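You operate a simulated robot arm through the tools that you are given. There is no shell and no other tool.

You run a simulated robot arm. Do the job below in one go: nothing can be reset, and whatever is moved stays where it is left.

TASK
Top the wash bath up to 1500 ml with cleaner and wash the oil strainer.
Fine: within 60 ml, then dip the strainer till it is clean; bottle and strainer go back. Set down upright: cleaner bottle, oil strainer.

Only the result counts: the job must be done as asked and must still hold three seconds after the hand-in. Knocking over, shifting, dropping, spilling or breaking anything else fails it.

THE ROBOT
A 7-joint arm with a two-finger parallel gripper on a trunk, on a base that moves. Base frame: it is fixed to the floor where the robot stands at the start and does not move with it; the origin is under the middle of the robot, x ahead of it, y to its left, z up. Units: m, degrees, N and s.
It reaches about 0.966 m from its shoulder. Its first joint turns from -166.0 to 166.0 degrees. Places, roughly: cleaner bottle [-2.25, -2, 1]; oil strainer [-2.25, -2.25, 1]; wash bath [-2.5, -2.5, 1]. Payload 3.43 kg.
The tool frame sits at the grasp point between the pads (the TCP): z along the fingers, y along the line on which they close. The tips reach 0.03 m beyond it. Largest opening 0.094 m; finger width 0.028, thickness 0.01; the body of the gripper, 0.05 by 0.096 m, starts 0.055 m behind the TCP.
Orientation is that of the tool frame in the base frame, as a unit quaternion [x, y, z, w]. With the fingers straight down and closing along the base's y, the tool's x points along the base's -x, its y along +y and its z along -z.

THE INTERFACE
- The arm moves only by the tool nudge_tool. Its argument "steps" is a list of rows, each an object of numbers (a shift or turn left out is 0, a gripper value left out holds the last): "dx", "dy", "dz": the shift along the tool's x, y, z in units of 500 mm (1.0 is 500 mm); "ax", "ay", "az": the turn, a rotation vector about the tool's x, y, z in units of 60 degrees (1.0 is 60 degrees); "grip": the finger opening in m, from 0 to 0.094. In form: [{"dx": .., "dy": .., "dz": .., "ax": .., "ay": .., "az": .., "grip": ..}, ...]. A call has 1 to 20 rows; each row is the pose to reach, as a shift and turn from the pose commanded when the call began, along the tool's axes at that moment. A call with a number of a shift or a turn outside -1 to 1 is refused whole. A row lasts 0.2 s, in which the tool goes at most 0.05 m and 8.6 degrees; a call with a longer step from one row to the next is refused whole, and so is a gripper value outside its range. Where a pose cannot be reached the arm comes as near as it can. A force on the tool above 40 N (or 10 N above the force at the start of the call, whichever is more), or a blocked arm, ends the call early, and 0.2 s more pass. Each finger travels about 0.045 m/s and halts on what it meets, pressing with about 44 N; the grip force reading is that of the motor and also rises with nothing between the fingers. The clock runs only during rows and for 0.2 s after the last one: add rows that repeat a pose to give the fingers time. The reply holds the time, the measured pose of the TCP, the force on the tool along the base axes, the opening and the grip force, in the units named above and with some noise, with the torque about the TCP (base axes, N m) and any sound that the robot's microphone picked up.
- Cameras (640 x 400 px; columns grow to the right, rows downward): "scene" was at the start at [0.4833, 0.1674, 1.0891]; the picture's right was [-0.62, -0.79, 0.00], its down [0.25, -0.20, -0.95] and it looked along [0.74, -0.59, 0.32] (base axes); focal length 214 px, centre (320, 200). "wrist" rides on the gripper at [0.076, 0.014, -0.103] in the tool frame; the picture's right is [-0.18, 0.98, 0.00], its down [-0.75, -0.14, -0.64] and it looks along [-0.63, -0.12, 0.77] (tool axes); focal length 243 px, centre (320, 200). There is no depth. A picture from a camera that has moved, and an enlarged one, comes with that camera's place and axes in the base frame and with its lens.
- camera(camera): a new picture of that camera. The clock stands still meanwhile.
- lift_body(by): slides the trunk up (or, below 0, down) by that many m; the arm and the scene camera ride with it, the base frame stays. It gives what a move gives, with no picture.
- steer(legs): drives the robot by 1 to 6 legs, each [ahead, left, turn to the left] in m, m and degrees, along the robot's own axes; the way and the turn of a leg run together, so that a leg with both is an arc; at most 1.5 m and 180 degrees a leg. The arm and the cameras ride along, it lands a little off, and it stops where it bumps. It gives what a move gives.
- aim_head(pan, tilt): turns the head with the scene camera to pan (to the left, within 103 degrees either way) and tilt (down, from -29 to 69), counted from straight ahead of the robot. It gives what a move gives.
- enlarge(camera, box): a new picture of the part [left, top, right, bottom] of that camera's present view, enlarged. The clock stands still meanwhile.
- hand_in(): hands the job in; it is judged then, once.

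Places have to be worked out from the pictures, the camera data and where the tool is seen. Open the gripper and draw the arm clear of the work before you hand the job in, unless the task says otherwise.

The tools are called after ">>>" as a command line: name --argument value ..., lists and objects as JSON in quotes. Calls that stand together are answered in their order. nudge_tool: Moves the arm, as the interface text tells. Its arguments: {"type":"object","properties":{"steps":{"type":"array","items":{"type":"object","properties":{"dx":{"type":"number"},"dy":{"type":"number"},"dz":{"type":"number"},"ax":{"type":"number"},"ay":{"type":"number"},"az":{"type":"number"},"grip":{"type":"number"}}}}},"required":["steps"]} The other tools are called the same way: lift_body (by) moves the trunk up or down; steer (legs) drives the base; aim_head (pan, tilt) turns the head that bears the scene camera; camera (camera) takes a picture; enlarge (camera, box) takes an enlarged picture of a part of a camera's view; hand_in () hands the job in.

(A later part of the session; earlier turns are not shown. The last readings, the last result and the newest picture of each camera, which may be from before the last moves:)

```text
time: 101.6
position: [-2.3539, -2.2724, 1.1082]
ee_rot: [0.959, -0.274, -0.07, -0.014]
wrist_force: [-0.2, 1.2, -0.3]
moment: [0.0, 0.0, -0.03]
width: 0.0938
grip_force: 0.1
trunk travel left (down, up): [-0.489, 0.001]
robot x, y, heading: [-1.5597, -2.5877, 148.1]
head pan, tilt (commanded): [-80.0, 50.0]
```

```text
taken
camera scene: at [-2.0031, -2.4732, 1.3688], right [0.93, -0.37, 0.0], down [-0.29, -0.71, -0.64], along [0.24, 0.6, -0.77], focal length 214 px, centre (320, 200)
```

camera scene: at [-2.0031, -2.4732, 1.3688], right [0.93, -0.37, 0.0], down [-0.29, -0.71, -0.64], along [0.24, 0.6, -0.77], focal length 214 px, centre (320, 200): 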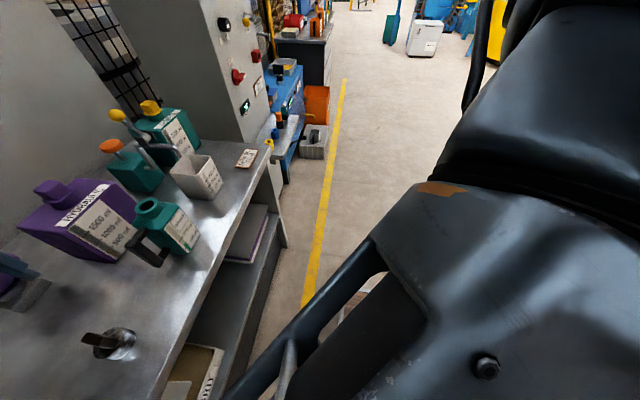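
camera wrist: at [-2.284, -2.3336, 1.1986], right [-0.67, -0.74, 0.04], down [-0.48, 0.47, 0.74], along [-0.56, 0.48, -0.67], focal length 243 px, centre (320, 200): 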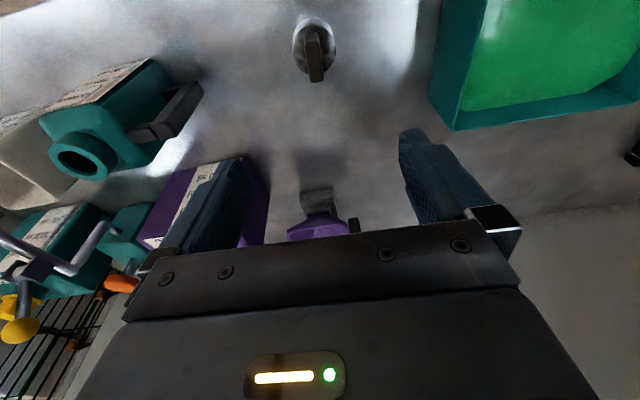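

The elbow is at about z=1.03 in front of the bench with room to come down. I straighten the fingers to vertical, then use the trunk to lower straight down towards the strainer.

>>> nudge_tool --steps '[{"ay": 0.07, "grip": 0.094}, {"ay": 0.134}, {"ay": 0.134}]'

>>> aim_head --pan -30 --tilt 50

>>> camera --camera "wrist"

>>> camera --camera "scene"

```text
time: 102.6
position: [-2.3386, -2.266, 1.0819]
ee_rot: [0.961, -0.274, 0.023, -0.017]
wrist_force: [0.2, 0.0, -0.1]
moment: [0.02, 0.01, 0.0]
width: 0.094
grip_force: 0.0
trunk travel left (down, up): [-0.489, 0.001]
robot x, y, heading: [-1.5595, -2.5836, 148.3]
head pan, tilt (commanded): [-80.0, 50.0]
stopped in row 3: the arm was blocked; the commanded pose is now the measured one
```

```text
time: 103.8
position: [-2.3393, -2.2665, 1.083]
ee_rot: [0.962, -0.273, 0.021, -0.017]
wrist_force: [-0.2, 0.3, -0.9]
moment: [-0.01, -0.01, -0.06]
width: 0.0939
grip_force: 0.0
trunk travel left (down, up): [-0.489, 0.001]
robot x, y, heading: [-1.5623, -2.5893, 148.0]
head pan, tilt (commanded): [-30.0, 50.0]
```

```text
taken
camera wrist: at [-2.2854, -2.3218, 1.1867], right [-0.67, -0.74, -0.05], down [-0.6, 0.5, 0.62], along [-0.43, 0.45, -0.78], focal length 243 px, centre (320, 200)
```

wrist: 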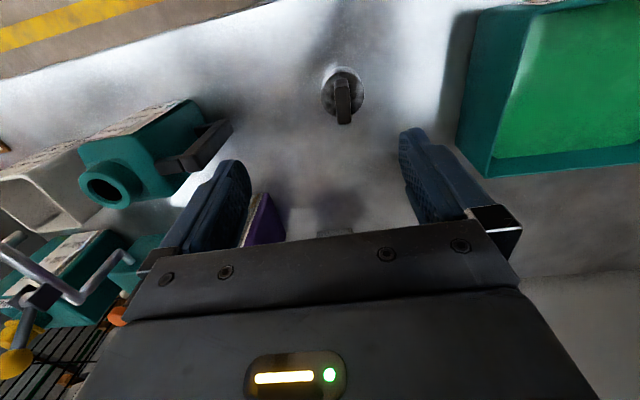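

```text
taken
camera scene: at [-2.068, -2.4766, 1.3688], right [0.88, 0.47, 0.0], down [0.36, -0.68, -0.64], along [-0.3, 0.57, -0.77], focal length 214 px, centre (320, 200)
```

scene: 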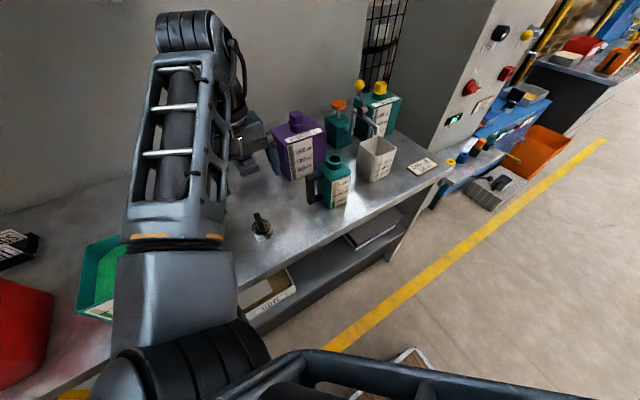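

The arm got blocked near vertical (wrist folding against the forearm in this elbow-left posture). I undo: go back to the previous orientation and retrace toward the earlier pose on the right to recover the elbow-right posture.

>>> nudge_tool --steps '[{"ay": -0.05, "dz": -0.02, "grip": 0.094}, {"ay": -0.1, "dz": -0.04}, {"ay": -0.18, "dz": -0.06}, {"ay": -0.18, "dz": -0.06}]'

>>> camera --camera "scene"

```text
time: 104.8
position: [-2.3403, -2.2681, 1.1136]
ee_rot: [0.959, -0.27, -0.07, -0.042]
wrist_force: [0.1, 0.5, 0.3]
moment: [0.02, 0.04, 0.0]
width: 0.094
grip_force: 0.0
trunk travel left (down, up): [-0.489, 0.001]
robot x, y, heading: [-1.5606, -2.5851, 148.2]
head pan, tilt (commanded): [-30.0, 50.0]
```

```text
taken
camera scene: at [-2.068, -2.4767, 1.3688], right [0.88, 0.47, 0.0], down [0.36, -0.68, -0.64], along [-0.3, 0.57, -0.77], focal length 214 px, centre (320, 200)
```

scene: 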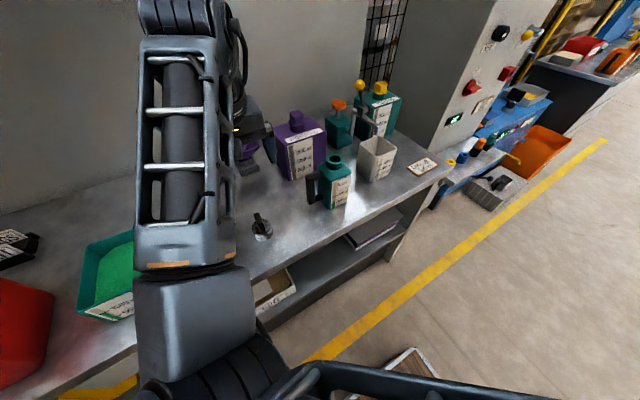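

I retrace to the right with the fingers pitching forward again.

>>> nudge_tool --steps '[{"dx": 0.017, "dy": -0.056, "dz": -0.008, "ay": -0.119, "grip": 0.094}, {"dx": 0.034, "dy": -0.112, "dz": -0.016, "ay": -0.2375}, {"dx": 0.052, "dy": -0.167, "dz": -0.024, "ay": -0.356}, {"dx": 0.069, "dy": -0.223, "dz": -0.032, "ay": -0.475}, {"dx": 0.086, "dy": -0.279, "dz": -0.039, "ay": -0.594}, {"dx": 0.103, "dy": -0.335, "dz": -0.047, "ay": -0.7125}, {"dx": 0.121, "dy": -0.39, "dz": -0.055, "ay": -0.831}, {"dx": 0.138, "dy": -0.446, "dz": -0.063, "ay": -0.95}, {"dx": 0.138, "dy": -0.446, "dz": -0.063, "ay": -0.95}]'

>>> camera --camera "scene"

```text
time: 106.8
position: [-2.1616, -2.1169, 1.1432]
ee_rot: [0.81, -0.217, -0.519, -0.165]
wrist_force: [-0.2, 0.0, -0.1]
moment: [0.01, -0.01, 0.01]
width: 0.0939
grip_force: 0.1
trunk travel left (down, up): [-0.489, 0.001]
robot x, y, heading: [-1.5585, -2.5852, 148.3]
head pan, tilt (commanded): [-30.0, 50.0]
```

```text
taken
camera scene: at [-2.068, -2.4766, 1.3688], right [0.88, 0.47, 0.0], down [0.36, -0.68, -0.64], along [-0.3, 0.57, -0.77], focal length 214 px, centre (320, 200)
```

scene: 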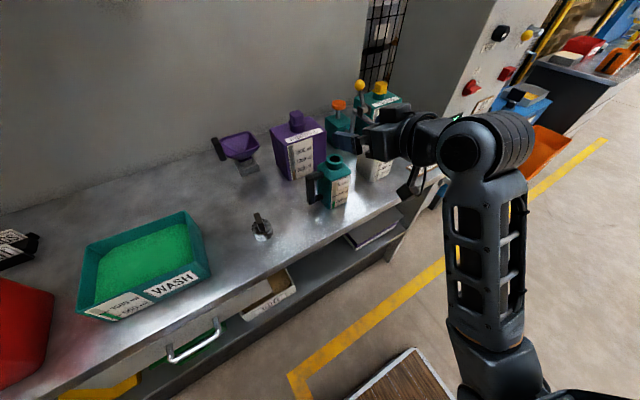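

The elbow is back on the right and everything on the bench is untouched. I now raise the tool 0.3 m with the arm, so that the elbow can go up before I point the fingers down again.

>>> nudge_tool --steps '[{"dx": -0.0766, "dy": -0.003, "dz": -0.012, "grip": 0.094}, {"dx": -0.153, "dy": -0.006, "dz": -0.024}, {"dx": -0.23, "dy": -0.01, "dz": -0.036}, {"dx": -0.306, "dy": -0.013, "dz": -0.048}, {"dx": -0.383, "dy": -0.016, "dz": -0.061}, {"dx": -0.46, "dy": -0.02, "dz": -0.073}, {"dx": -0.536, "dy": -0.023, "dz": -0.085}, {"dx": -0.613, "dy": -0.026, "dz": -0.097}, {"dx": -0.613, "dy": -0.026, "dz": -0.097}]'

>>> camera --camera "scene"

```text
time: 108.8
position: [-2.2299, -2.0741, 1.4393]
ee_rot: [0.81, -0.218, -0.518, -0.165]
wrist_force: [-0.6, -0.7, -0.4]
moment: [0.01, 0.01, 0.02]
width: 0.0943
grip_force: 0.1
trunk travel left (down, up): [-0.489, 0.001]
robot x, y, heading: [-1.558, -2.5846, 148.4]
head pan, tilt (commanded): [-30.0, 50.0]
```

```text
taken
camera scene: at [-2.0679, -2.4765, 1.3688], right [0.88, 0.47, 0.0], down [0.36, -0.68, -0.64], along [-0.3, 0.57, -0.77], focal length 214 px, centre (320, 200)
```

scene: 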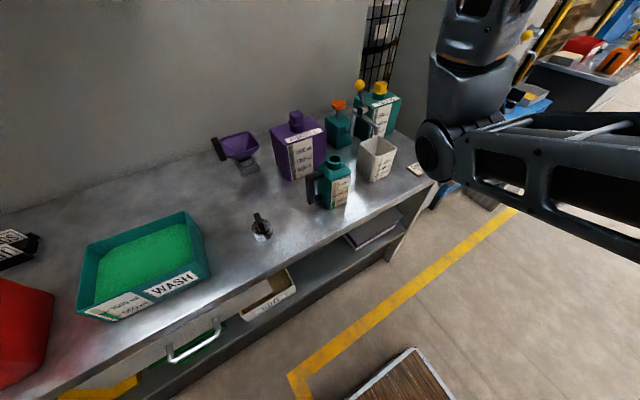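

The posture now matches the start posture (elbow right and up). At this height I swing over the strainer and pitch the fingers down.

>>> nudge_tool --steps '[{"dx": -0.002, "dy": 0.0585, "dz": -0.001, "ax": -0.003, "ay": 0.118, "az": 0.004, "grip": 0.094}, {"dx": -0.005, "dy": 0.117, "dz": -0.001, "ax": -0.006, "ay": 0.236, "az": 0.008}, {"dx": -0.007, "dy": 0.1755, "dz": -0.002, "ax": -0.009, "ay": 0.355, "az": 0.012}, {"dx": -0.01, "dy": 0.234, "dz": -0.003, "ax": -0.012, "ay": 0.473, "az": 0.016}, {"dx": -0.012, "dy": 0.2925, "dz": -0.003, "ax": -0.014, "ay": 0.591, "az": 0.02}, {"dx": -0.014, "dy": 0.351, "dz": -0.004, "ax": -0.017, "ay": 0.71, "az": 0.024}, {"dx": -0.017, "dy": 0.41, "dz": -0.004, "ax": -0.02, "ay": 0.828, "az": 0.028}, {"dx": -0.019, "dy": 0.468, "dz": -0.005, "ax": -0.023, "ay": 0.946, "az": 0.032}, {"dx": -0.019, "dy": 0.468, "dz": -0.005, "ax": -0.023, "ay": 0.946, "az": 0.032}]'

>>> camera --camera "scene"

>>> camera --camera "wrist"

```text
time: 110.8
position: [-2.3541, -2.2741, 1.444]
ee_rot: [0.957, -0.278, -0.076, -0.024]
wrist_force: [0.6, 0.2, -0.3]
moment: [0.02, -0.02, -0.01]
width: 0.0938
grip_force: 0.0
trunk travel left (down, up): [-0.489, 0.001]
robot x, y, heading: [-1.5584, -2.5888, 148.2]
head pan, tilt (commanded): [-30.0, 50.0]
```

```text
taken
camera scene: at [-2.0681, -2.4768, 1.3687], right [0.88, 0.47, 0.0], down [0.36, -0.68, -0.64], along [-0.3, 0.57, -0.77], focal length 214 px, centre (320, 200)
```

scene: 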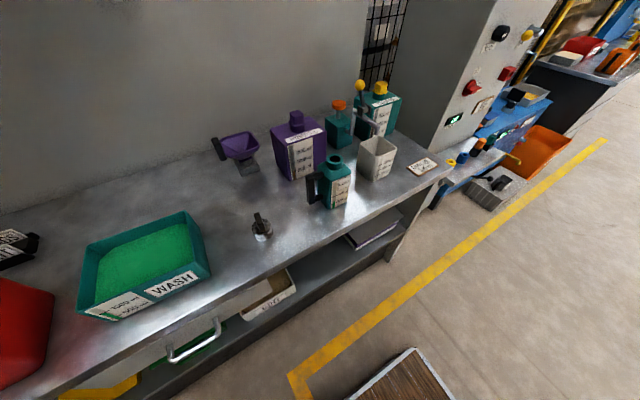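

```text
taken
camera wrist: at [-2.2842, -2.3373, 1.5331], right [-0.68, -0.73, 0.03], down [-0.47, 0.46, 0.75], along [-0.56, 0.5, -0.66], focal length 243 px, centre (320, 200)
```

wrist: 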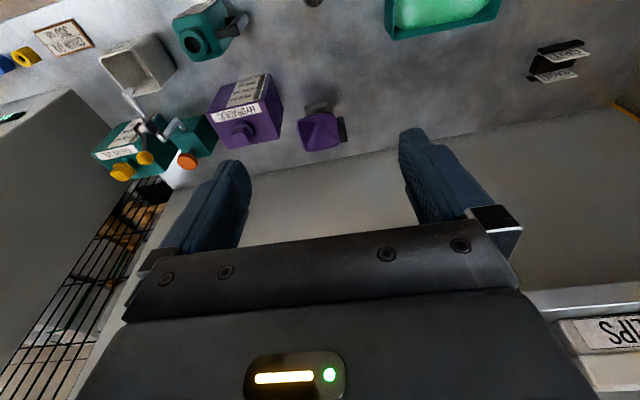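

Pointing nearly straight down over the strainer, with the arm out of the downward view. I finish the vertical alignment and look up to locate the elbow before lowering the trunk.

>>> nudge_tool --steps '[{"ax": -0.002, "ay": 0.08, "az": 0.003, "grip": 0.094}, {"ax": -0.004, "ay": 0.152, "az": 0.005}, {"ax": -0.004, "ay": 0.152, "az": 0.005}]'

>>> aim_head --pan -40 --tilt -5

>>> camera --camera "scene"

```text
time: 111.6
position: [-2.3546, -2.2731, 1.4418]
ee_rot: [0.96, -0.28, 0.001, 0.0]
wrist_force: [1.3, -0.3, -1.0]
moment: [0.05, 0.0, 0.01]
width: 0.0941
grip_force: 0.1
trunk travel left (down, up): [-0.489, 0.001]
robot x, y, heading: [-1.5593, -2.5895, 147.9]
head pan, tilt (commanded): [-30.0, 50.0]
```

```text
time: 112.8
position: [-2.354, -2.2738, 1.4427]
ee_rot: [0.96, -0.28, 0.0, 0.0]
wrist_force: [0.5, -1.3, 0.6]
moment: [0.0, 0.0, -0.05]
width: 0.0941
grip_force: 0.0
trunk travel left (down, up): [-0.489, 0.001]
robot x, y, heading: [-1.5593, -2.5835, 148.0]
head pan, tilt (commanded): [-40.0, -5.0]
```

```text
taken
camera scene: at [-2.0589, -2.4614, 1.4543], right [0.95, 0.31, 0.0], down [-0.03, 0.08, -1.0], along [-0.31, 0.95, 0.09], focal length 214 px, centre (320, 200)
```

scene: 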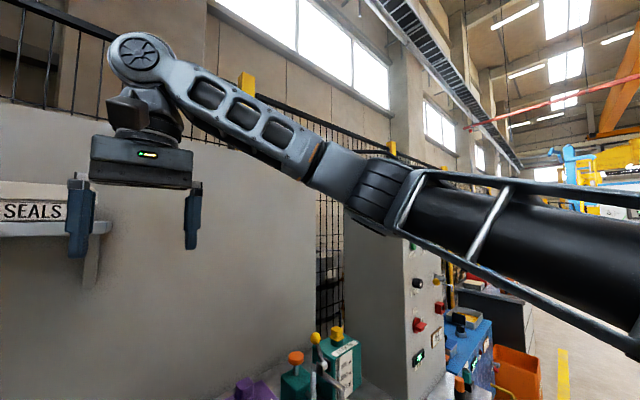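

The posture is good: elbow to the right at about z=1.5. Lowering only by trunk would bring the elbow near the bottle, so I lower mostly with the arm; first 0.2 m, then check the elbow.

>>> nudge_tool --steps '[{"dz": 0.08, "grip": 0.094}, {"dz": 0.16}, {"dz": 0.24}, {"dz": 0.32}, {"dz": 0.4}, {"dz": 0.4}]'

>>> camera --camera "scene"

```text
time: 114.2
position: [-2.3537, -2.2742, 1.2456]
ee_rot: [0.96, -0.28, -0.002, 0.0]
wrist_force: [0.0, 0.3, -0.1]
moment: [0.02, -0.04, -0.01]
width: 0.0939
grip_force: 0.0
trunk travel left (down, up): [-0.489, 0.001]
robot x, y, heading: [-1.5648, -2.5849, 148.2]
head pan, tilt (commanded): [-40.0, -5.0]
```

```text
taken
camera scene: at [-2.059, -2.4614, 1.4544], right [0.95, 0.31, 0.0], down [-0.03, 0.08, -1.0], along [-0.31, 0.95, 0.09], focal length 214 px, centre (320, 200)
```

scene: 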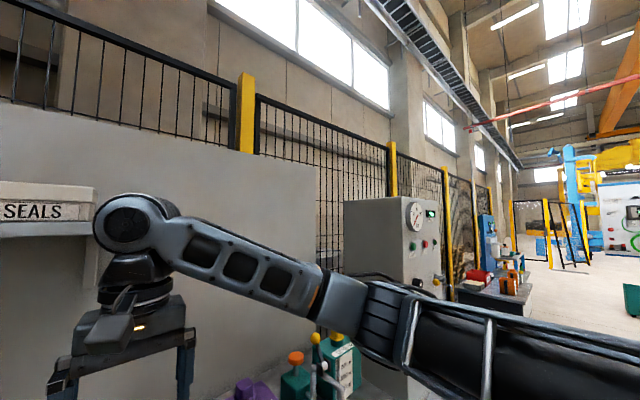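

The elbow sinks along with the arm and would come close to the bottle. I back the base up 0.10 m, which keeps the elbow in front of the bench, then re-extend over the strainer.

>>> steer --legs '[[-0.1, 0, 0]]'

>>> aim_head --pan -35 --tilt 30

```text
time: 115.4
position: [-2.2683, -2.3262, 1.2449]
ee_rot: [0.96, -0.282, 0.0, 0.0]
wrist_force: [0.3, 0.1, 0.0]
moment: [-0.01, -0.01, 0.01]
width: 0.0938
grip_force: 0.1
trunk travel left (down, up): [-0.489, 0.001]
robot x, y, heading: [-1.4745, -2.6396, 147.9]
head pan, tilt (commanded): [-40.0, -5.0]
```

```text
time: 116.4
position: [-2.2695, -2.3264, 1.2459]
ee_rot: [0.96, -0.281, 0.0, -0.001]
wrist_force: [0.1, -0.5, -0.3]
moment: [-0.01, 0.02, 0.0]
width: 0.0943
grip_force: 0.1
trunk travel left (down, up): [-0.489, 0.001]
robot x, y, heading: [-1.4768, -2.6382, 148.2]
head pan, tilt (commanded): [-35.0, 30.0]
```

Now I extend 0.10 m forward over the strainer and lower to z≈1.0.

>>> nudge_tool --steps '[{"dx": -0.08, "dy": 0.001, "dz": 0.03, "grip": 0.094}, {"dx": -0.15, "dy": 0.002, "dz": 0.08}, {"dx": -0.2, "dy": 0.0025, "dz": 0.15}, {"dx": -0.2, "dy": 0.0025, "dz": 0.24}, {"dx": -0.2, "dy": 0.0025, "dz": 0.33}, {"dx": -0.2, "dy": 0.0025, "dz": 0.41}, {"dx": -0.2, "dy": 0.0025, "dz": 0.49}, {"dx": -0.2, "dy": 0.0025, "dz": 0.49}]'

>>> camera --camera "scene"

>>> camera --camera "wrist"

```text
time: 118.2
position: [-2.3544, -2.2747, 0.9991]
ee_rot: [0.96, -0.281, 0.0, 0.0]
wrist_force: [-0.4, 0.3, 0.1]
moment: [0.0, 0.04, -0.01]
width: 0.0939
grip_force: 0.1
trunk travel left (down, up): [-0.489, 0.001]
robot x, y, heading: [-1.4755, -2.6415, 148.3]
head pan, tilt (commanded): [-35.0, 30.0]
```

```text
taken
camera scene: at [-1.9823, -2.5136, 1.3983], right [0.92, 0.39, 0.0], down [0.2, -0.46, -0.87], along [-0.34, 0.8, -0.5], focal length 214 px, centre (320, 200)
```

scene: 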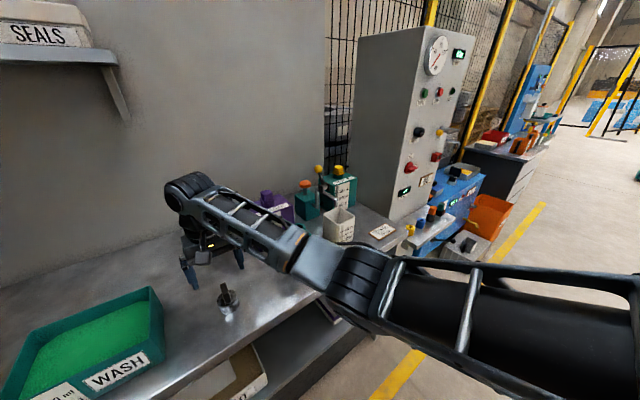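

```text
taken
camera wrist: at [-2.2962, -2.329, 1.1012], right [-0.69, -0.73, 0.0], down [-0.56, 0.53, 0.64], along [-0.47, 0.44, -0.77], focal length 243 px, centre (320, 200)
```

wrist: 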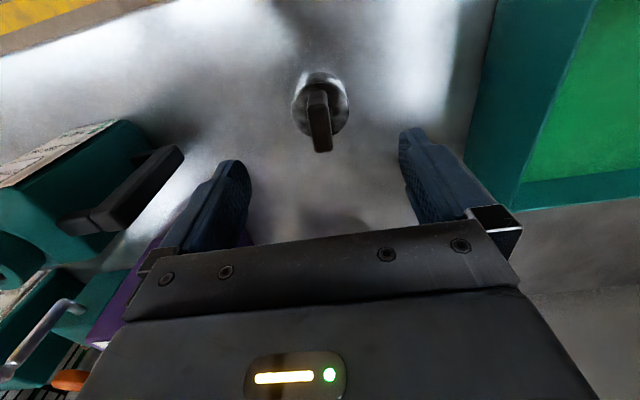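

The strainer handle is centred between the fingers (column 320) and the elbow is well in front of the bench. I lower to z≈0.918, so the fingertips stay just above the strainer's cylinder.

>>> nudge_tool --steps '[{"dz": 0.05, "grip": 0.07}, {"dz": 0.1}, {"dz": 0.14}, {"dz": 0.162}, {"dz": 0.162}]'

>>> camera --camera "wrist"

>>> enlarge --camera "scene" --box '[160, 200, 280, 330]'

```text
time: 119.4
position: [-2.3536, -2.2726, 0.9191]
ee_rot: [0.96, -0.281, -0.002, 0.0]
wrist_force: [0.4, 0.2, 0.3]
moment: [-0.02, 0.02, 0.01]
width: 0.0697
grip_force: 0.1
trunk travel left (down, up): [-0.489, 0.001]
robot x, y, heading: [-1.4755, -2.6376, 147.7]
head pan, tilt (commanded): [-35.0, 30.0]
```

```text
taken
camera wrist: at [-2.2966, -2.327, 1.0203], right [-0.69, -0.73, 0.0], down [-0.56, 0.53, 0.64], along [-0.47, 0.44, -0.77], focal length 243 px, centre (320, 200)
```

wrist: 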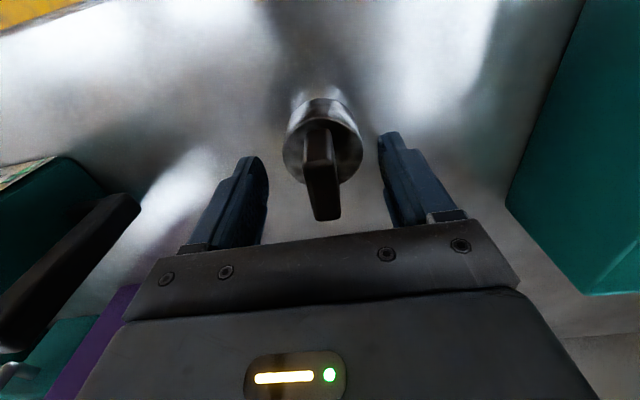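

```text
3.08 times, centred on (220, 265) of scene
camera zoom: at [-1.9823, -2.5136, 1.3983], right [0.92, 0.39, 0.0], down [0.2, -0.46, -0.87], along [-0.34, 0.8, -0.5], focal length 660 px, centre (628, 0)
```

zoom: 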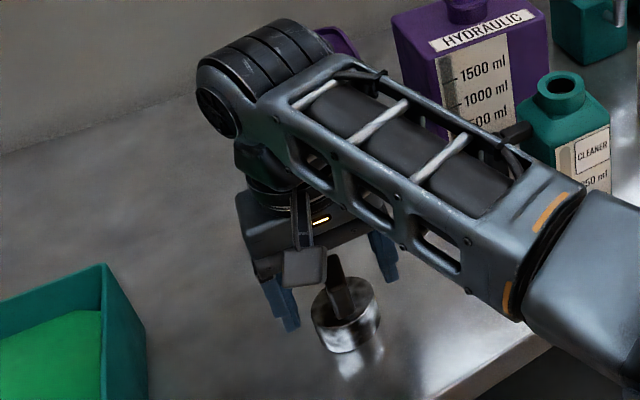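

The handle sits centred between the pads. I close the gripper on it.

>>> nudge_tool --steps '[{"grip": 0.05}, {"grip": 0.03}, {"grip": 0.005}, {"grip": 0.005}, {"grip": 0.005}, {"grip": 0.005}, {"grip": 0.005}]'

>>> camera --camera "wrist"

```text
time: 121.0
position: [-2.3544, -2.2725, 0.9178]
ee_rot: [0.96, -0.281, -0.002, 0.0]
wrist_force: [0.5, -0.4, 0.3]
moment: [-0.03, -0.02, -0.05]
width: 0.0199
grip_force: 43.9
trunk travel left (down, up): [-0.489, 0.001]
robot x, y, heading: [-1.4744, -2.637, 148.2]
head pan, tilt (commanded): [-35.0, 30.0]
```

```text
taken
camera wrist: at [-2.2966, -2.327, 1.0207], right [-0.69, -0.73, 0.0], down [-0.56, 0.53, 0.64], along [-0.47, 0.44, -0.77], focal length 243 px, centre (320, 200)
```

wrist: 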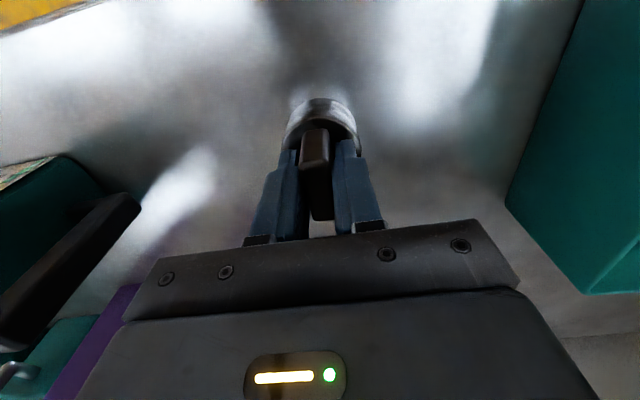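

Gripped (20 mm). I lift the strainer straight up 0.15 m.

>>> nudge_tool --steps '[{"dz": -0.04, "grip": 0.005}, {"dz": -0.12}, {"dz": -0.21}, {"dz": -0.3}, {"dz": -0.3}]'

>>> camera --camera "scene"

>>> camera --camera "wrist"

```text
time: 122.2
position: [-2.3504, -2.2725, 1.0685]
ee_rot: [0.96, -0.281, 0.0, 0.0]
wrist_force: [0.0, 0.3, -1.4]
moment: [0.01, -0.02, -0.03]
width: 0.0197
grip_force: 44.4
trunk travel left (down, up): [-0.489, 0.001]
robot x, y, heading: [-1.4725, -2.639, 147.9]
head pan, tilt (commanded): [-35.0, 30.0]
```

```text
taken
camera scene: at [-1.9822, -2.5136, 1.3983], right [0.92, 0.39, 0.0], down [0.2, -0.46, -0.87], along [-0.34, 0.8, -0.5], focal length 214 px, centre (320, 200)
```

scene: 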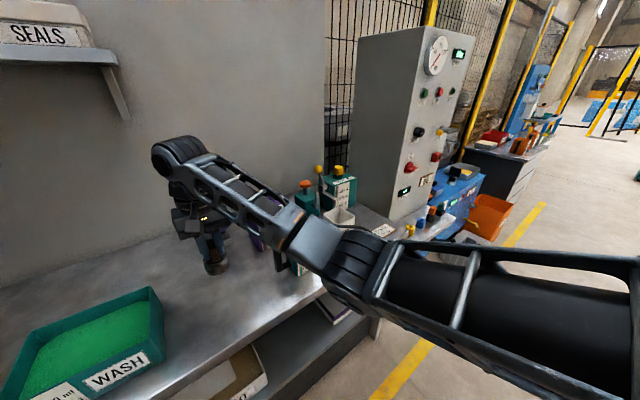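

```text
taken
camera wrist: at [-2.2931, -2.3272, 1.171], right [-0.69, -0.73, 0.0], down [-0.56, 0.53, 0.64], along [-0.47, 0.44, -0.77], focal length 243 px, centre (320, 200)
```

wrist: 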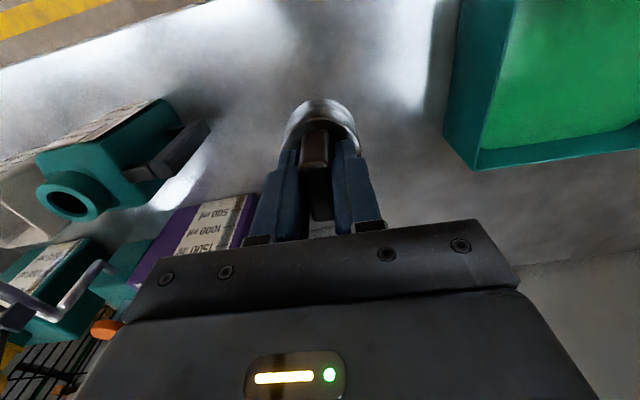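

Lifted cleanly. I turn the base left 13.7° and roll forward 0.11 m, which should bring the strainer right above the bath centre.

>>> steer --legs '[[0, 0, 13.7], [0.11, 0, 0]]'

>>> aim_head --pan -10 --tilt 40

>>> camera --camera "scene"

>>> camera --camera "wrist"

```text
time: 124.2
position: [-2.519, -2.4591, 1.0692]
ee_rot: [0.987, -0.163, -0.002, 0.001]
wrist_force: [0.0, 0.9, -0.9]
moment: [-0.01, 0.0, -0.01]
width: 0.0201
grip_force: 43.6
trunk travel left (down, up): [-0.489, 0.001]
robot x, y, heading: [-1.5842, -2.6001, 162.1]
head pan, tilt (commanded): [-35.0, 30.0]
```

```text
time: 125.1
position: [-2.5179, -2.4593, 1.068]
ee_rot: [0.987, -0.162, 0.0, 0.0]
wrist_force: [0.2, 0.0, -0.7]
moment: [-0.03, 0.04, 0.0]
width: 0.0196
grip_force: 44.2
trunk travel left (down, up): [-0.489, 0.001]
robot x, y, heading: [-1.581, -2.6038, 162.1]
head pan, tilt (commanded): [-10.0, 40.0]
```

```text
taken
camera scene: at [-2.1237, -2.637, 1.3829], right [0.47, 0.88, 0.0], down [0.57, -0.3, -0.77], along [-0.68, 0.36, -0.64], focal length 214 px, centre (320, 200)
```

scene: 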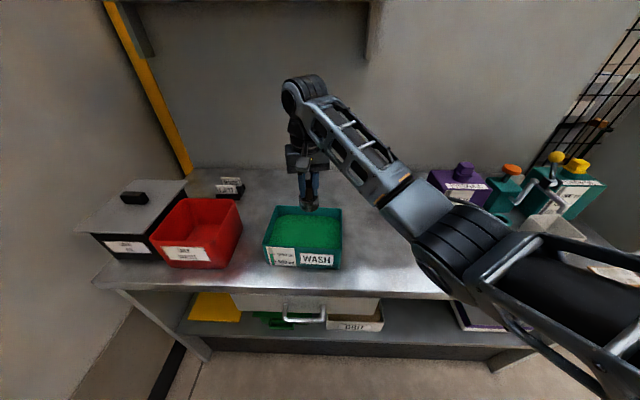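

```text
taken
camera wrist: at [-2.4502, -2.4988, 1.1707], right [-0.49, -0.87, 0.0], down [-0.67, 0.38, 0.64], along [-0.56, 0.31, -0.77], focal length 243 px, centre (320, 200)
```

wrist: 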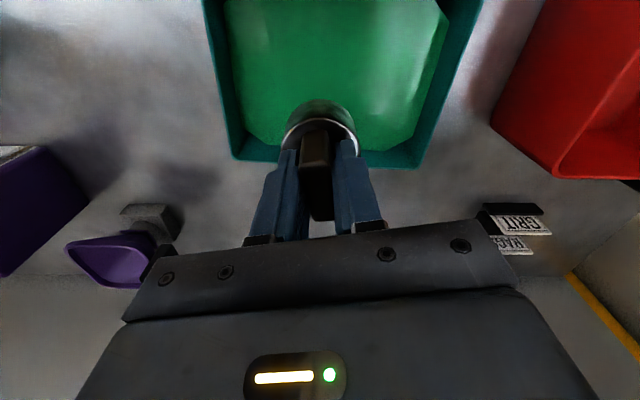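

The strainer hangs above the bath, well clear of all walls (about 6 cm to the back, 9 cm to the front). I lower it into the cleaner to TCP z≈0.932, about 1 cm above the bath floor.

>>> nudge_tool --steps '[{"dz": 0.06, "grip": 0.005}, {"dz": 0.12}, {"dz": 0.17}, {"dz": 0.21}, {"dz": 0.24}, {"dz": 0.262}, {"dz": 0.272}, {"dz": 0.272}, {"dz": 0.272}, {"dz": 0.272}]'

>>> enlarge --camera "scene" --box '[250, 140, 370, 275]'

>>> camera --camera "wrist"

```text
time: 127.3
position: [-2.5185, -2.4598, 0.932]
ee_rot: [0.987, -0.163, 0.0, 0.0]
wrist_force: [0.1, 0.4, -1.2]
moment: [0.02, -0.01, 0.01]
width: 0.0196
grip_force: 44.1
trunk travel left (down, up): [-0.489, 0.001]
robot x, y, heading: [-1.5805, -2.6019, 161.7]
head pan, tilt (commanded): [-10.0, 40.0]
```

```text
2.96 times, centred on (310, 208) of scene
camera zoom: at [-2.1237, -2.6371, 1.3829], right [0.47, 0.88, 0.0], down [0.57, -0.3, -0.77], along [-0.68, 0.36, -0.64], focal length 636 px, centre (350, 178)
```

zoom: 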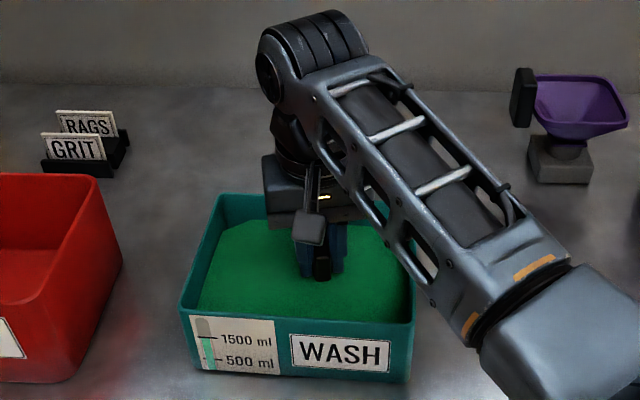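

```text
taken
camera wrist: at [-2.4503, -2.4988, 1.0345], right [-0.49, -0.87, 0.0], down [-0.67, 0.38, 0.64], along [-0.56, 0.31, -0.77], focal length 243 px, centre (320, 200)
```

wrist: 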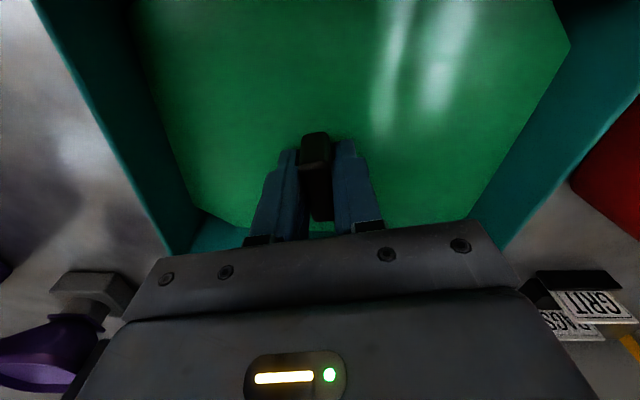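

The strainer's drum is submerged. I dwell, then swish it and dip it up and down a few times gently.

>>> nudge_tool --steps '[{"dy": 0.03, "grip": 0.005}, {"dy": 0.05}, {"dy": 0.0}, {"dy": -0.05}, {"dy": 0.0}, {"dz": -0.05}, {"dz": -0.1}, {"dz": -0.1}, {"dz": -0.05}, {"dz": 0.0}, {"dz": 0.0}, {"dz": 0.0}, {"dz": -0.05}, {"dz": -0.1}, {"dz": -0.1}, {"dz": -0.05}, {"dz": 0.0}, {"dz": 0.0}, {"dz": 0.0}]'

>>> nudge_tool --steps '[{"dz": -0.06, "grip": 0.005}, {"dz": -0.12}, {"dz": -0.18}, {"dz": -0.22}, {"dz": -0.22}]'

>>> enlarge --camera "scene" --box '[250, 140, 370, 275]'

>>> enlarge --camera "wrist" --box '[240, 60, 400, 180]'

```text
time: 131.3
position: [-2.5192, -2.4596, 0.9313]
ee_rot: [0.987, -0.163, 0.0, 0.0]
wrist_force: [-0.1, -0.9, -1.4]
moment: [-0.01, -0.02, 0.03]
width: 0.0198
grip_force: 44.1
trunk travel left (down, up): [-0.489, 0.001]
robot x, y, heading: [-1.5794, -2.6072, 161.9]
head pan, tilt (commanded): [-10.0, 40.0]
```

```text
time: 132.5
position: [-2.5198, -2.4579, 1.0413]
ee_rot: [0.987, -0.163, 0.0, 0.001]
wrist_force: [0.4, 0.0, -0.7]
moment: [-0.01, 0.0, -0.03]
width: 0.0196
grip_force: 44.2
trunk travel left (down, up): [-0.489, 0.001]
robot x, y, heading: [-1.5776, -2.603, 161.9]
head pan, tilt (commanded): [-10.0, 40.0]
```

```text
2.96 times, centred on (310, 208) of scene
camera zoom: at [-2.1237, -2.6371, 1.3829], right [0.47, 0.88, 0.0], down [0.57, -0.3, -0.77], along [-0.68, 0.36, -0.64], focal length 636 px, centre (350, 178)
```

zoom: 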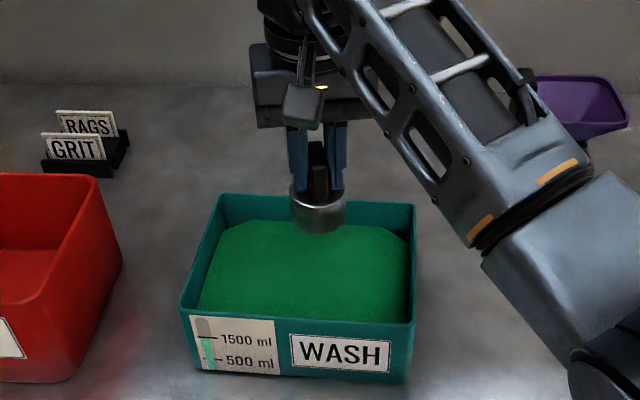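

```text
3.33 times, centred on (320, 120) of wrist
camera zoom: at [-2.4508, -2.4986, 1.1441], right [-0.49, -0.87, 0.0], down [-0.67, 0.38, 0.64], along [-0.56, 0.31, -0.77], focal length 809 px, centre (320, 467)
```

zoom: 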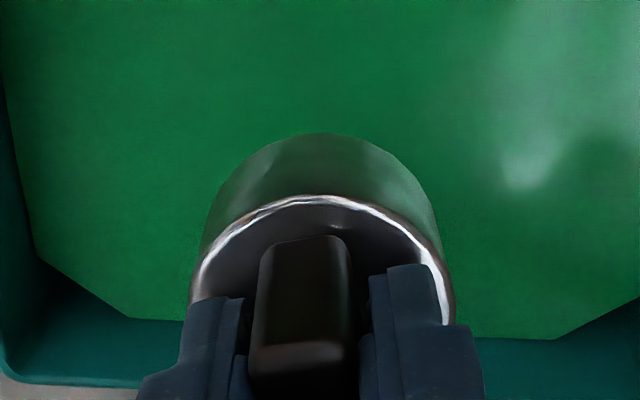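

The drum looks much cleaner. I zoom in on it and on the bath scale.

>>> enlarge --camera "scene" --box '[288, 188, 332, 224]'

>>> enlarge --camera "scene" --box '[258, 240, 290, 270]'

```text
11.11 times, centred on (310, 206) of scene
camera zoom: at [-2.1237, -2.6371, 1.3829], right [0.47, 0.88, 0.0], down [0.57, -0.3, -0.77], along [-0.68, 0.36, -0.64], focal length 2383 px, centre (431, 133)
```

zoom: 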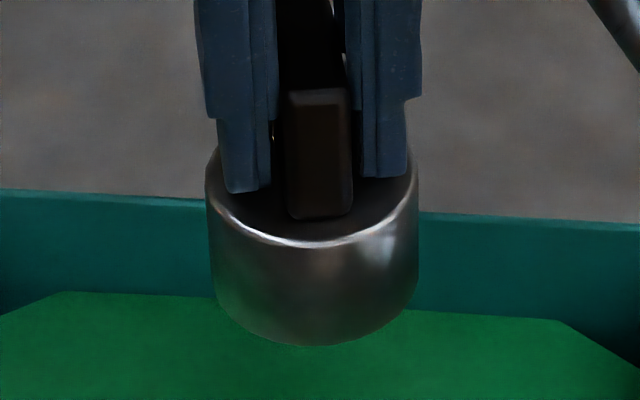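

```text
13.33 times, centred on (274, 255) of scene
camera zoom: at [-2.1237, -2.6371, 1.3829], right [0.47, 0.88, 0.0], down [0.57, -0.3, -0.77], along [-0.68, 0.36, -0.64], focal length 2860 px, centre (933, -533)
```

zoom: 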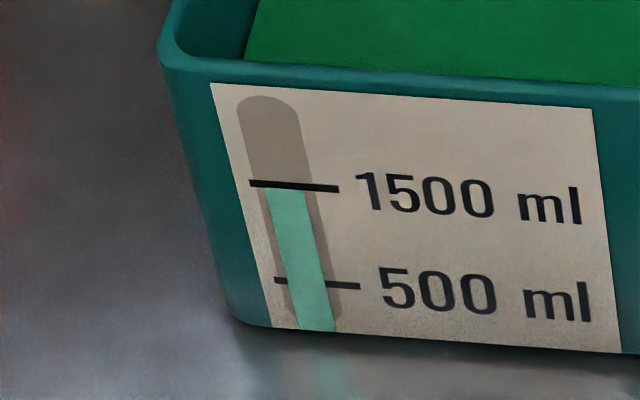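

The bath reads 1500 ml and the drum shows no stains any more. To be sure I dip it once more, a touch deeper and longer, with some up-and-down strokes.

>>> nudge_tool --steps '[{"dz": 0.06, "grip": 0.005}, {"dz": 0.12}, {"dz": 0.18}, {"dz": 0.22}, {"dz": 0.226}, {"dz": 0.226}, {"dz": 0.226}, {"dz": 0.226}, {"dz": 0.16}, {"dz": 0.12}, {"dz": 0.16}, {"dz": 0.226}, {"dz": 0.226}, {"dz": 0.226}, {"dz": 0.16}, {"dz": 0.12}, {"dz": 0.16}, {"dz": 0.226}, {"dz": 0.226}, {"dz": 0.226}]'

>>> nudge_tool --steps '[{"dy": 0.05, "grip": 0.005}, {"dy": 0.0}, {"dy": -0.05}, {"dy": 0.0}, {"dz": 0.0}, {"dz": 0.0}, {"dz": -0.05}, {"dz": -0.1}, {"dz": -0.15}, {"dz": -0.2}, {"dz": -0.24}, {"dz": -0.27}, {"dz": -0.27}, {"dz": -0.27}, {"dz": -0.27}, {"dz": -0.27}]'

>>> camera --camera "scene"

>>> enlarge --camera "wrist" --box '[240, 60, 400, 180]'

```text
time: 136.7
position: [-2.5197, -2.4599, 0.9284]
ee_rot: [0.986, -0.164, 0.0, 0.0]
wrist_force: [-0.6, -0.3, -1.3]
moment: [0.0, -0.04, -0.01]
width: 0.0194
grip_force: 44.0
trunk travel left (down, up): [-0.489, 0.001]
robot x, y, heading: [-1.5858, -2.6009, 161.7]
head pan, tilt (commanded): [-10.0, 40.0]
```

```text
time: 140.1
position: [-2.519, -2.4585, 1.0642]
ee_rot: [0.986, -0.164, 0.0, 0.0]
wrist_force: [-1.1, 0.5, -1.3]
moment: [0.02, -0.04, 0.02]
width: 0.0196
grip_force: 43.8
trunk travel left (down, up): [-0.489, 0.001]
robot x, y, heading: [-1.5806, -2.6047, 161.9]
head pan, tilt (commanded): [-10.0, 40.0]
```

```text
taken
camera scene: at [-2.1237, -2.637, 1.3829], right [0.47, 0.88, 0.0], down [0.57, -0.3, -0.77], along [-0.68, 0.36, -0.64], focal length 214 px, centre (320, 200)
```

scene: 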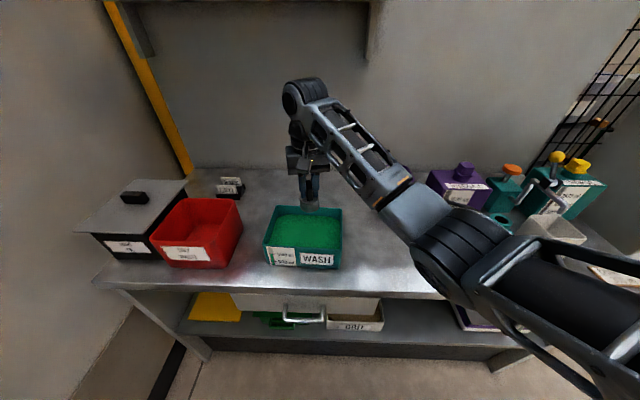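

```text
3.33 times, centred on (320, 120) of wrist
camera zoom: at [-2.4501, -2.4979, 1.1666], right [-0.49, -0.87, 0.0], down [-0.67, 0.38, 0.64], along [-0.56, 0.31, -0.77], focal length 809 px, centre (320, 467)
```

zoom: 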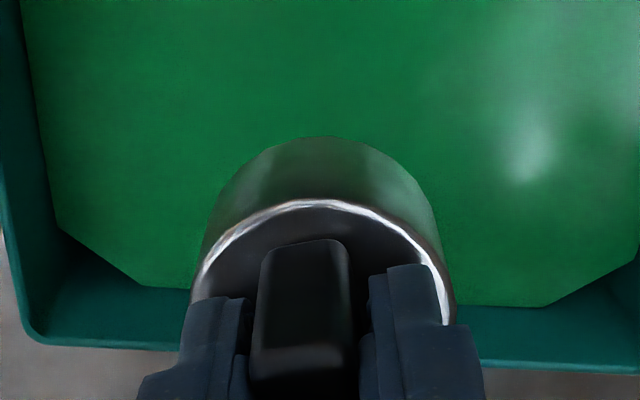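

Clean and no drips. I reverse the base motion: back 0.11 m, then turn right 13.8°.

>>> steer --legs '[[-0.11, 0, 0], [0, 0, -13.9]]'

>>> aim_head --pan -35 --tilt 30

>>> camera --camera "wrist"

```text
time: 142.2
position: [-2.3506, -2.2689, 1.065]
ee_rot: [0.959, -0.282, 0.0, 0.001]
wrist_force: [0.2, -0.6, -1.6]
moment: [-0.01, -0.02, 0.0]
width: 0.0195
grip_force: 43.9
trunk travel left (down, up): [-0.489, 0.001]
robot x, y, heading: [-1.4741, -2.6396, 147.8]
head pan, tilt (commanded): [-10.0, 40.0]
```

```text
time: 143.1
position: [-2.3516, -2.2693, 1.0638]
ee_rot: [0.959, -0.282, 0.001, 0.001]
wrist_force: [0.7, 0.2, -0.5]
moment: [0.02, 0.01, 0.0]
width: 0.0197
grip_force: 44.4
trunk travel left (down, up): [-0.489, 0.001]
robot x, y, heading: [-1.4769, -2.6379, 147.8]
head pan, tilt (commanded): [-35.0, 30.0]
```

```text
taken
camera wrist: at [-2.2941, -2.3236, 1.1666], right [-0.69, -0.73, 0.0], down [-0.56, 0.53, 0.64], along [-0.47, 0.44, -0.77], focal length 243 px, centre (320, 200)
```

wrist: 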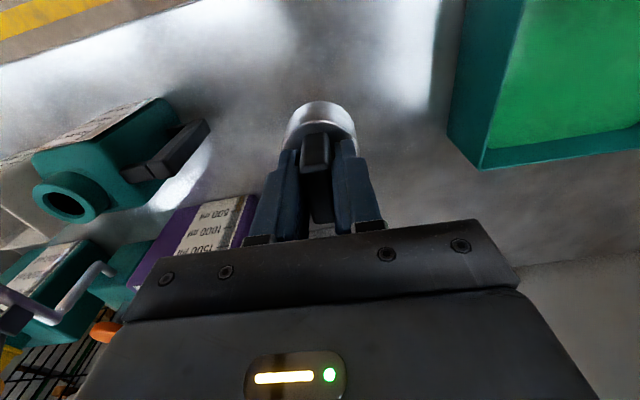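

The pose is within 5 mm of the pick-up spot. I correct that and lower to just above the bench.

>>> nudge_tool --steps '[{"dx": -0.001, "dy": 0.009, "dz": 0.05, "grip": 0.005}, {"dx": -0.001, "dy": 0.009, "dz": 0.12}, {"dx": -0.001, "dy": 0.009, "dz": 0.19}, {"dx": -0.001, "dy": 0.009, "dz": 0.25}, {"dx": -0.001, "dy": 0.009, "dz": 0.282}, {"dx": -0.001, "dy": 0.009, "dz": 0.282}]'

>>> nudge_tool --steps '[{"dz": 0.003, "grip": 0.005}, {"dz": 0.006}, {"dz": 0.008}, {"dz": 0.008}]'

```text
time: 144.4
position: [-2.3541, -2.2713, 0.9232]
ee_rot: [0.959, -0.282, 0.0, 0.001]
wrist_force: [-0.2, -0.9, -1.7]
moment: [0.01, 0.0, 0.0]
width: 0.0198
grip_force: 43.5
trunk travel left (down, up): [-0.489, 0.001]
robot x, y, heading: [-1.4768, -2.6394, 147.9]
head pan, tilt (commanded): [-35.0, 30.0]
```

```text
time: 145.4
position: [-2.3535, -2.2717, 0.9192]
ee_rot: [0.959, -0.282, 0.0, 0.0]
wrist_force: [-0.6, 0.3, 0.0]
moment: [-0.01, -0.03, -0.02]
width: 0.0197
grip_force: 44.0
trunk travel left (down, up): [-0.489, 0.001]
robot x, y, heading: [-1.4784, -2.6371, 148.2]
head pan, tilt (commanded): [-35.0, 30.0]
```

The load reads about zero at z=0.919, so it is touching or nearly so. I go down 1.5 mm more to be sure of contact.

>>> nudge_tool --steps '[{"dz": 0.0015, "grip": 0.005}, {"dz": 0.003}, {"dz": 0.003}]'

>>> enlarge --camera "scene" --box '[160, 200, 280, 330]'

```text
time: 146.2
position: [-2.354, -2.2721, 0.9185]
ee_rot: [0.959, -0.282, 0.0, 0.001]
wrist_force: [0.2, -0.8, -1.1]
moment: [-0.02, 0.01, -0.03]
width: 0.0198
grip_force: 43.9
trunk travel left (down, up): [-0.489, 0.001]
robot x, y, heading: [-1.4791, -2.6367, 147.8]
head pan, tilt (commanded): [-35.0, 30.0]
```

```text
3.08 times, centred on (220, 265) of scene
camera zoom: at [-1.9839, -2.5116, 1.3983], right [0.92, 0.39, 0.0], down [0.19, -0.46, -0.87], along [-0.34, 0.8, -0.5], focal length 660 px, centre (628, 0)
```

zoom: 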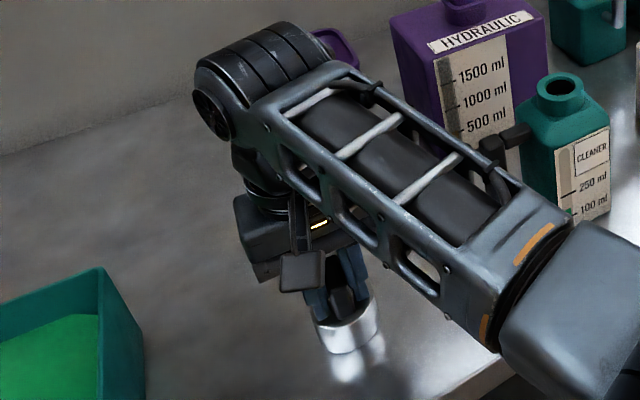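

Force noise hides light contact, so I press down in 1 mm steps until the reading clearly turns positive.

>>> nudge_tool --steps '[{"dz": 0.001, "grip": 0.005}, {"dz": 0.002}, {"dz": 0.002}]'

>>> nudge_tool --steps '[{"dz": 0.001, "grip": 0.005}, {"dz": 0.002}, {"dz": 0.002}]'

```text
time: 147.1
position: [-2.3549, -2.2722, 0.9163]
ee_rot: [0.959, -0.282, -0.001, 0.001]
wrist_force: [1.3, -1.2, 3.4]
moment: [-0.06, -0.04, 0.01]
width: 0.0197
grip_force: 44.3
trunk travel left (down, up): [-0.489, 0.001]
robot x, y, heading: [-1.4737, -2.6377, 147.7]
head pan, tilt (commanded): [-35.0, 30.0]
```

```text
time: 147.8
position: [-2.354, -2.272, 0.9168]
ee_rot: [0.959, -0.282, -0.002, 0.0]
wrist_force: [1.7, -1.0, 13.4]
moment: [-0.12, -0.03, 0.01]
width: 0.0198
grip_force: 44.8
trunk travel left (down, up): [-0.489, 0.001]
robot x, y, heading: [-1.476, -2.6395, 147.9]
head pan, tilt (commanded): [-35.0, 30.0]
```

Firm contact now (13 N). I ease off 1 mm and open the gripper.

>>> nudge_tool --steps '[{"dz": -0.002, "grip": 0.005}, {"dz": -0.002, "grip": 0.02}, {"dz": -0.002, "grip": 0.03}, {"dz": -0.002, "grip": 0.045}, {"dz": -0.002, "grip": 0.06}, {"dz": -0.002, "grip": 0.07}, {"dz": -0.002, "grip": 0.07}]'

>>> camera --camera "wrist"

```text
time: 149.4
position: [-2.3544, -2.2724, 0.9175]
ee_rot: [0.959, -0.282, -0.001, -0.001]
wrist_force: [-0.2, -0.5, 0.0]
moment: [0.03, 0.0, 0.01]
width: 0.0699
grip_force: 0.0
trunk travel left (down, up): [-0.489, 0.001]
robot x, y, heading: [-1.4777, -2.6358, 147.9]
head pan, tilt (commanded): [-35.0, 30.0]
```

```text
taken
camera wrist: at [-2.2969, -2.3268, 1.019], right [-0.69, -0.73, 0.0], down [-0.56, 0.53, 0.64], along [-0.47, 0.44, -0.77], focal length 243 px, centre (320, 200)
```

wrist: 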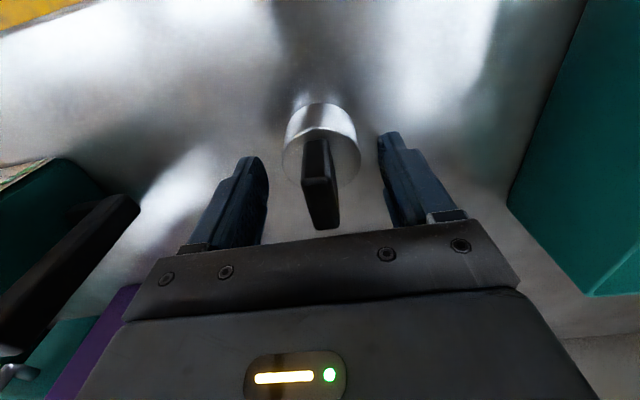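

The strainer stands upright and clean on its spot. I raise the gripper straight up, then back away with the base.

>>> nudge_tool --steps '[{"dz": -0.05, "grip": 0.07}, {"dz": -0.13}, {"dz": -0.22}, {"dz": -0.31}, {"dz": -0.4}, {"dz": -0.48}, {"dz": -0.48}]'

>>> steer --legs '[[-0.2, 0, 0]]'

>>> aim_head --pan 0 --tilt 35

>>> camera --camera "scene"

```text
time: 151.1
position: [-2.3531, -2.2727, 1.1565]
ee_rot: [0.959, -0.284, 0.0, 0.0]
wrist_force: [0.3, 0.4, 0.0]
moment: [0.02, 0.0, 0.0]
width: 0.0697
grip_force: 0.0
trunk travel left (down, up): [-0.489, 0.001]
robot x, y, heading: [-1.4751, -2.6351, 147.9]
head pan, tilt (commanded): [-35.0, 30.0]
```

```text
time: 152.7
position: [-2.1842, -2.3801, 1.1565]
ee_rot: [0.959, -0.283, 0.0, 0.0]
wrist_force: [-0.5, 0.7, -0.4]
moment: [0.0, 0.0, -0.01]
width: 0.07
grip_force: 0.1
trunk travel left (down, up): [-0.489, 0.001]
robot x, y, heading: [-1.3061, -2.7478, 147.7]
head pan, tilt (commanded): [-35.0, 30.0]
```

```text
time: 153.7
position: [-2.1834, -2.3807, 1.1568]
ee_rot: [0.959, -0.282, 0.0, 0.0]
wrist_force: [-0.2, -0.4, -0.2]
moment: [-0.03, -0.04, 0.0]
width: 0.0699
grip_force: 0.1
trunk travel left (down, up): [-0.489, 0.001]
robot x, y, heading: [-1.3071, -2.7432, 147.7]
head pan, tilt (commanded): [0.0, 35.0]
```

```text
taken
camera scene: at [-1.8523, -2.6555, 1.3905], right [0.53, 0.85, 0.0], down [0.49, -0.31, -0.82], along [-0.69, 0.44, -0.57], focal length 214 px, centre (320, 200)
```

scene: 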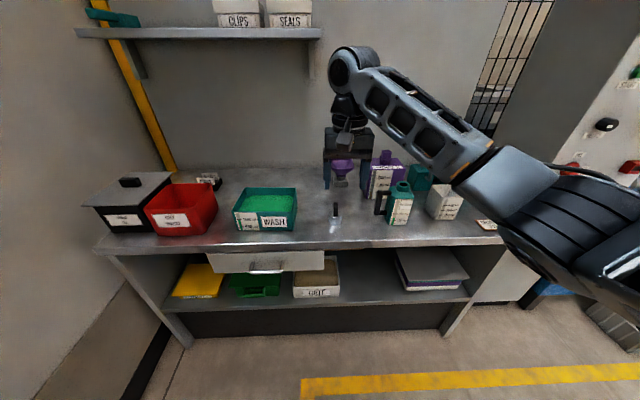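

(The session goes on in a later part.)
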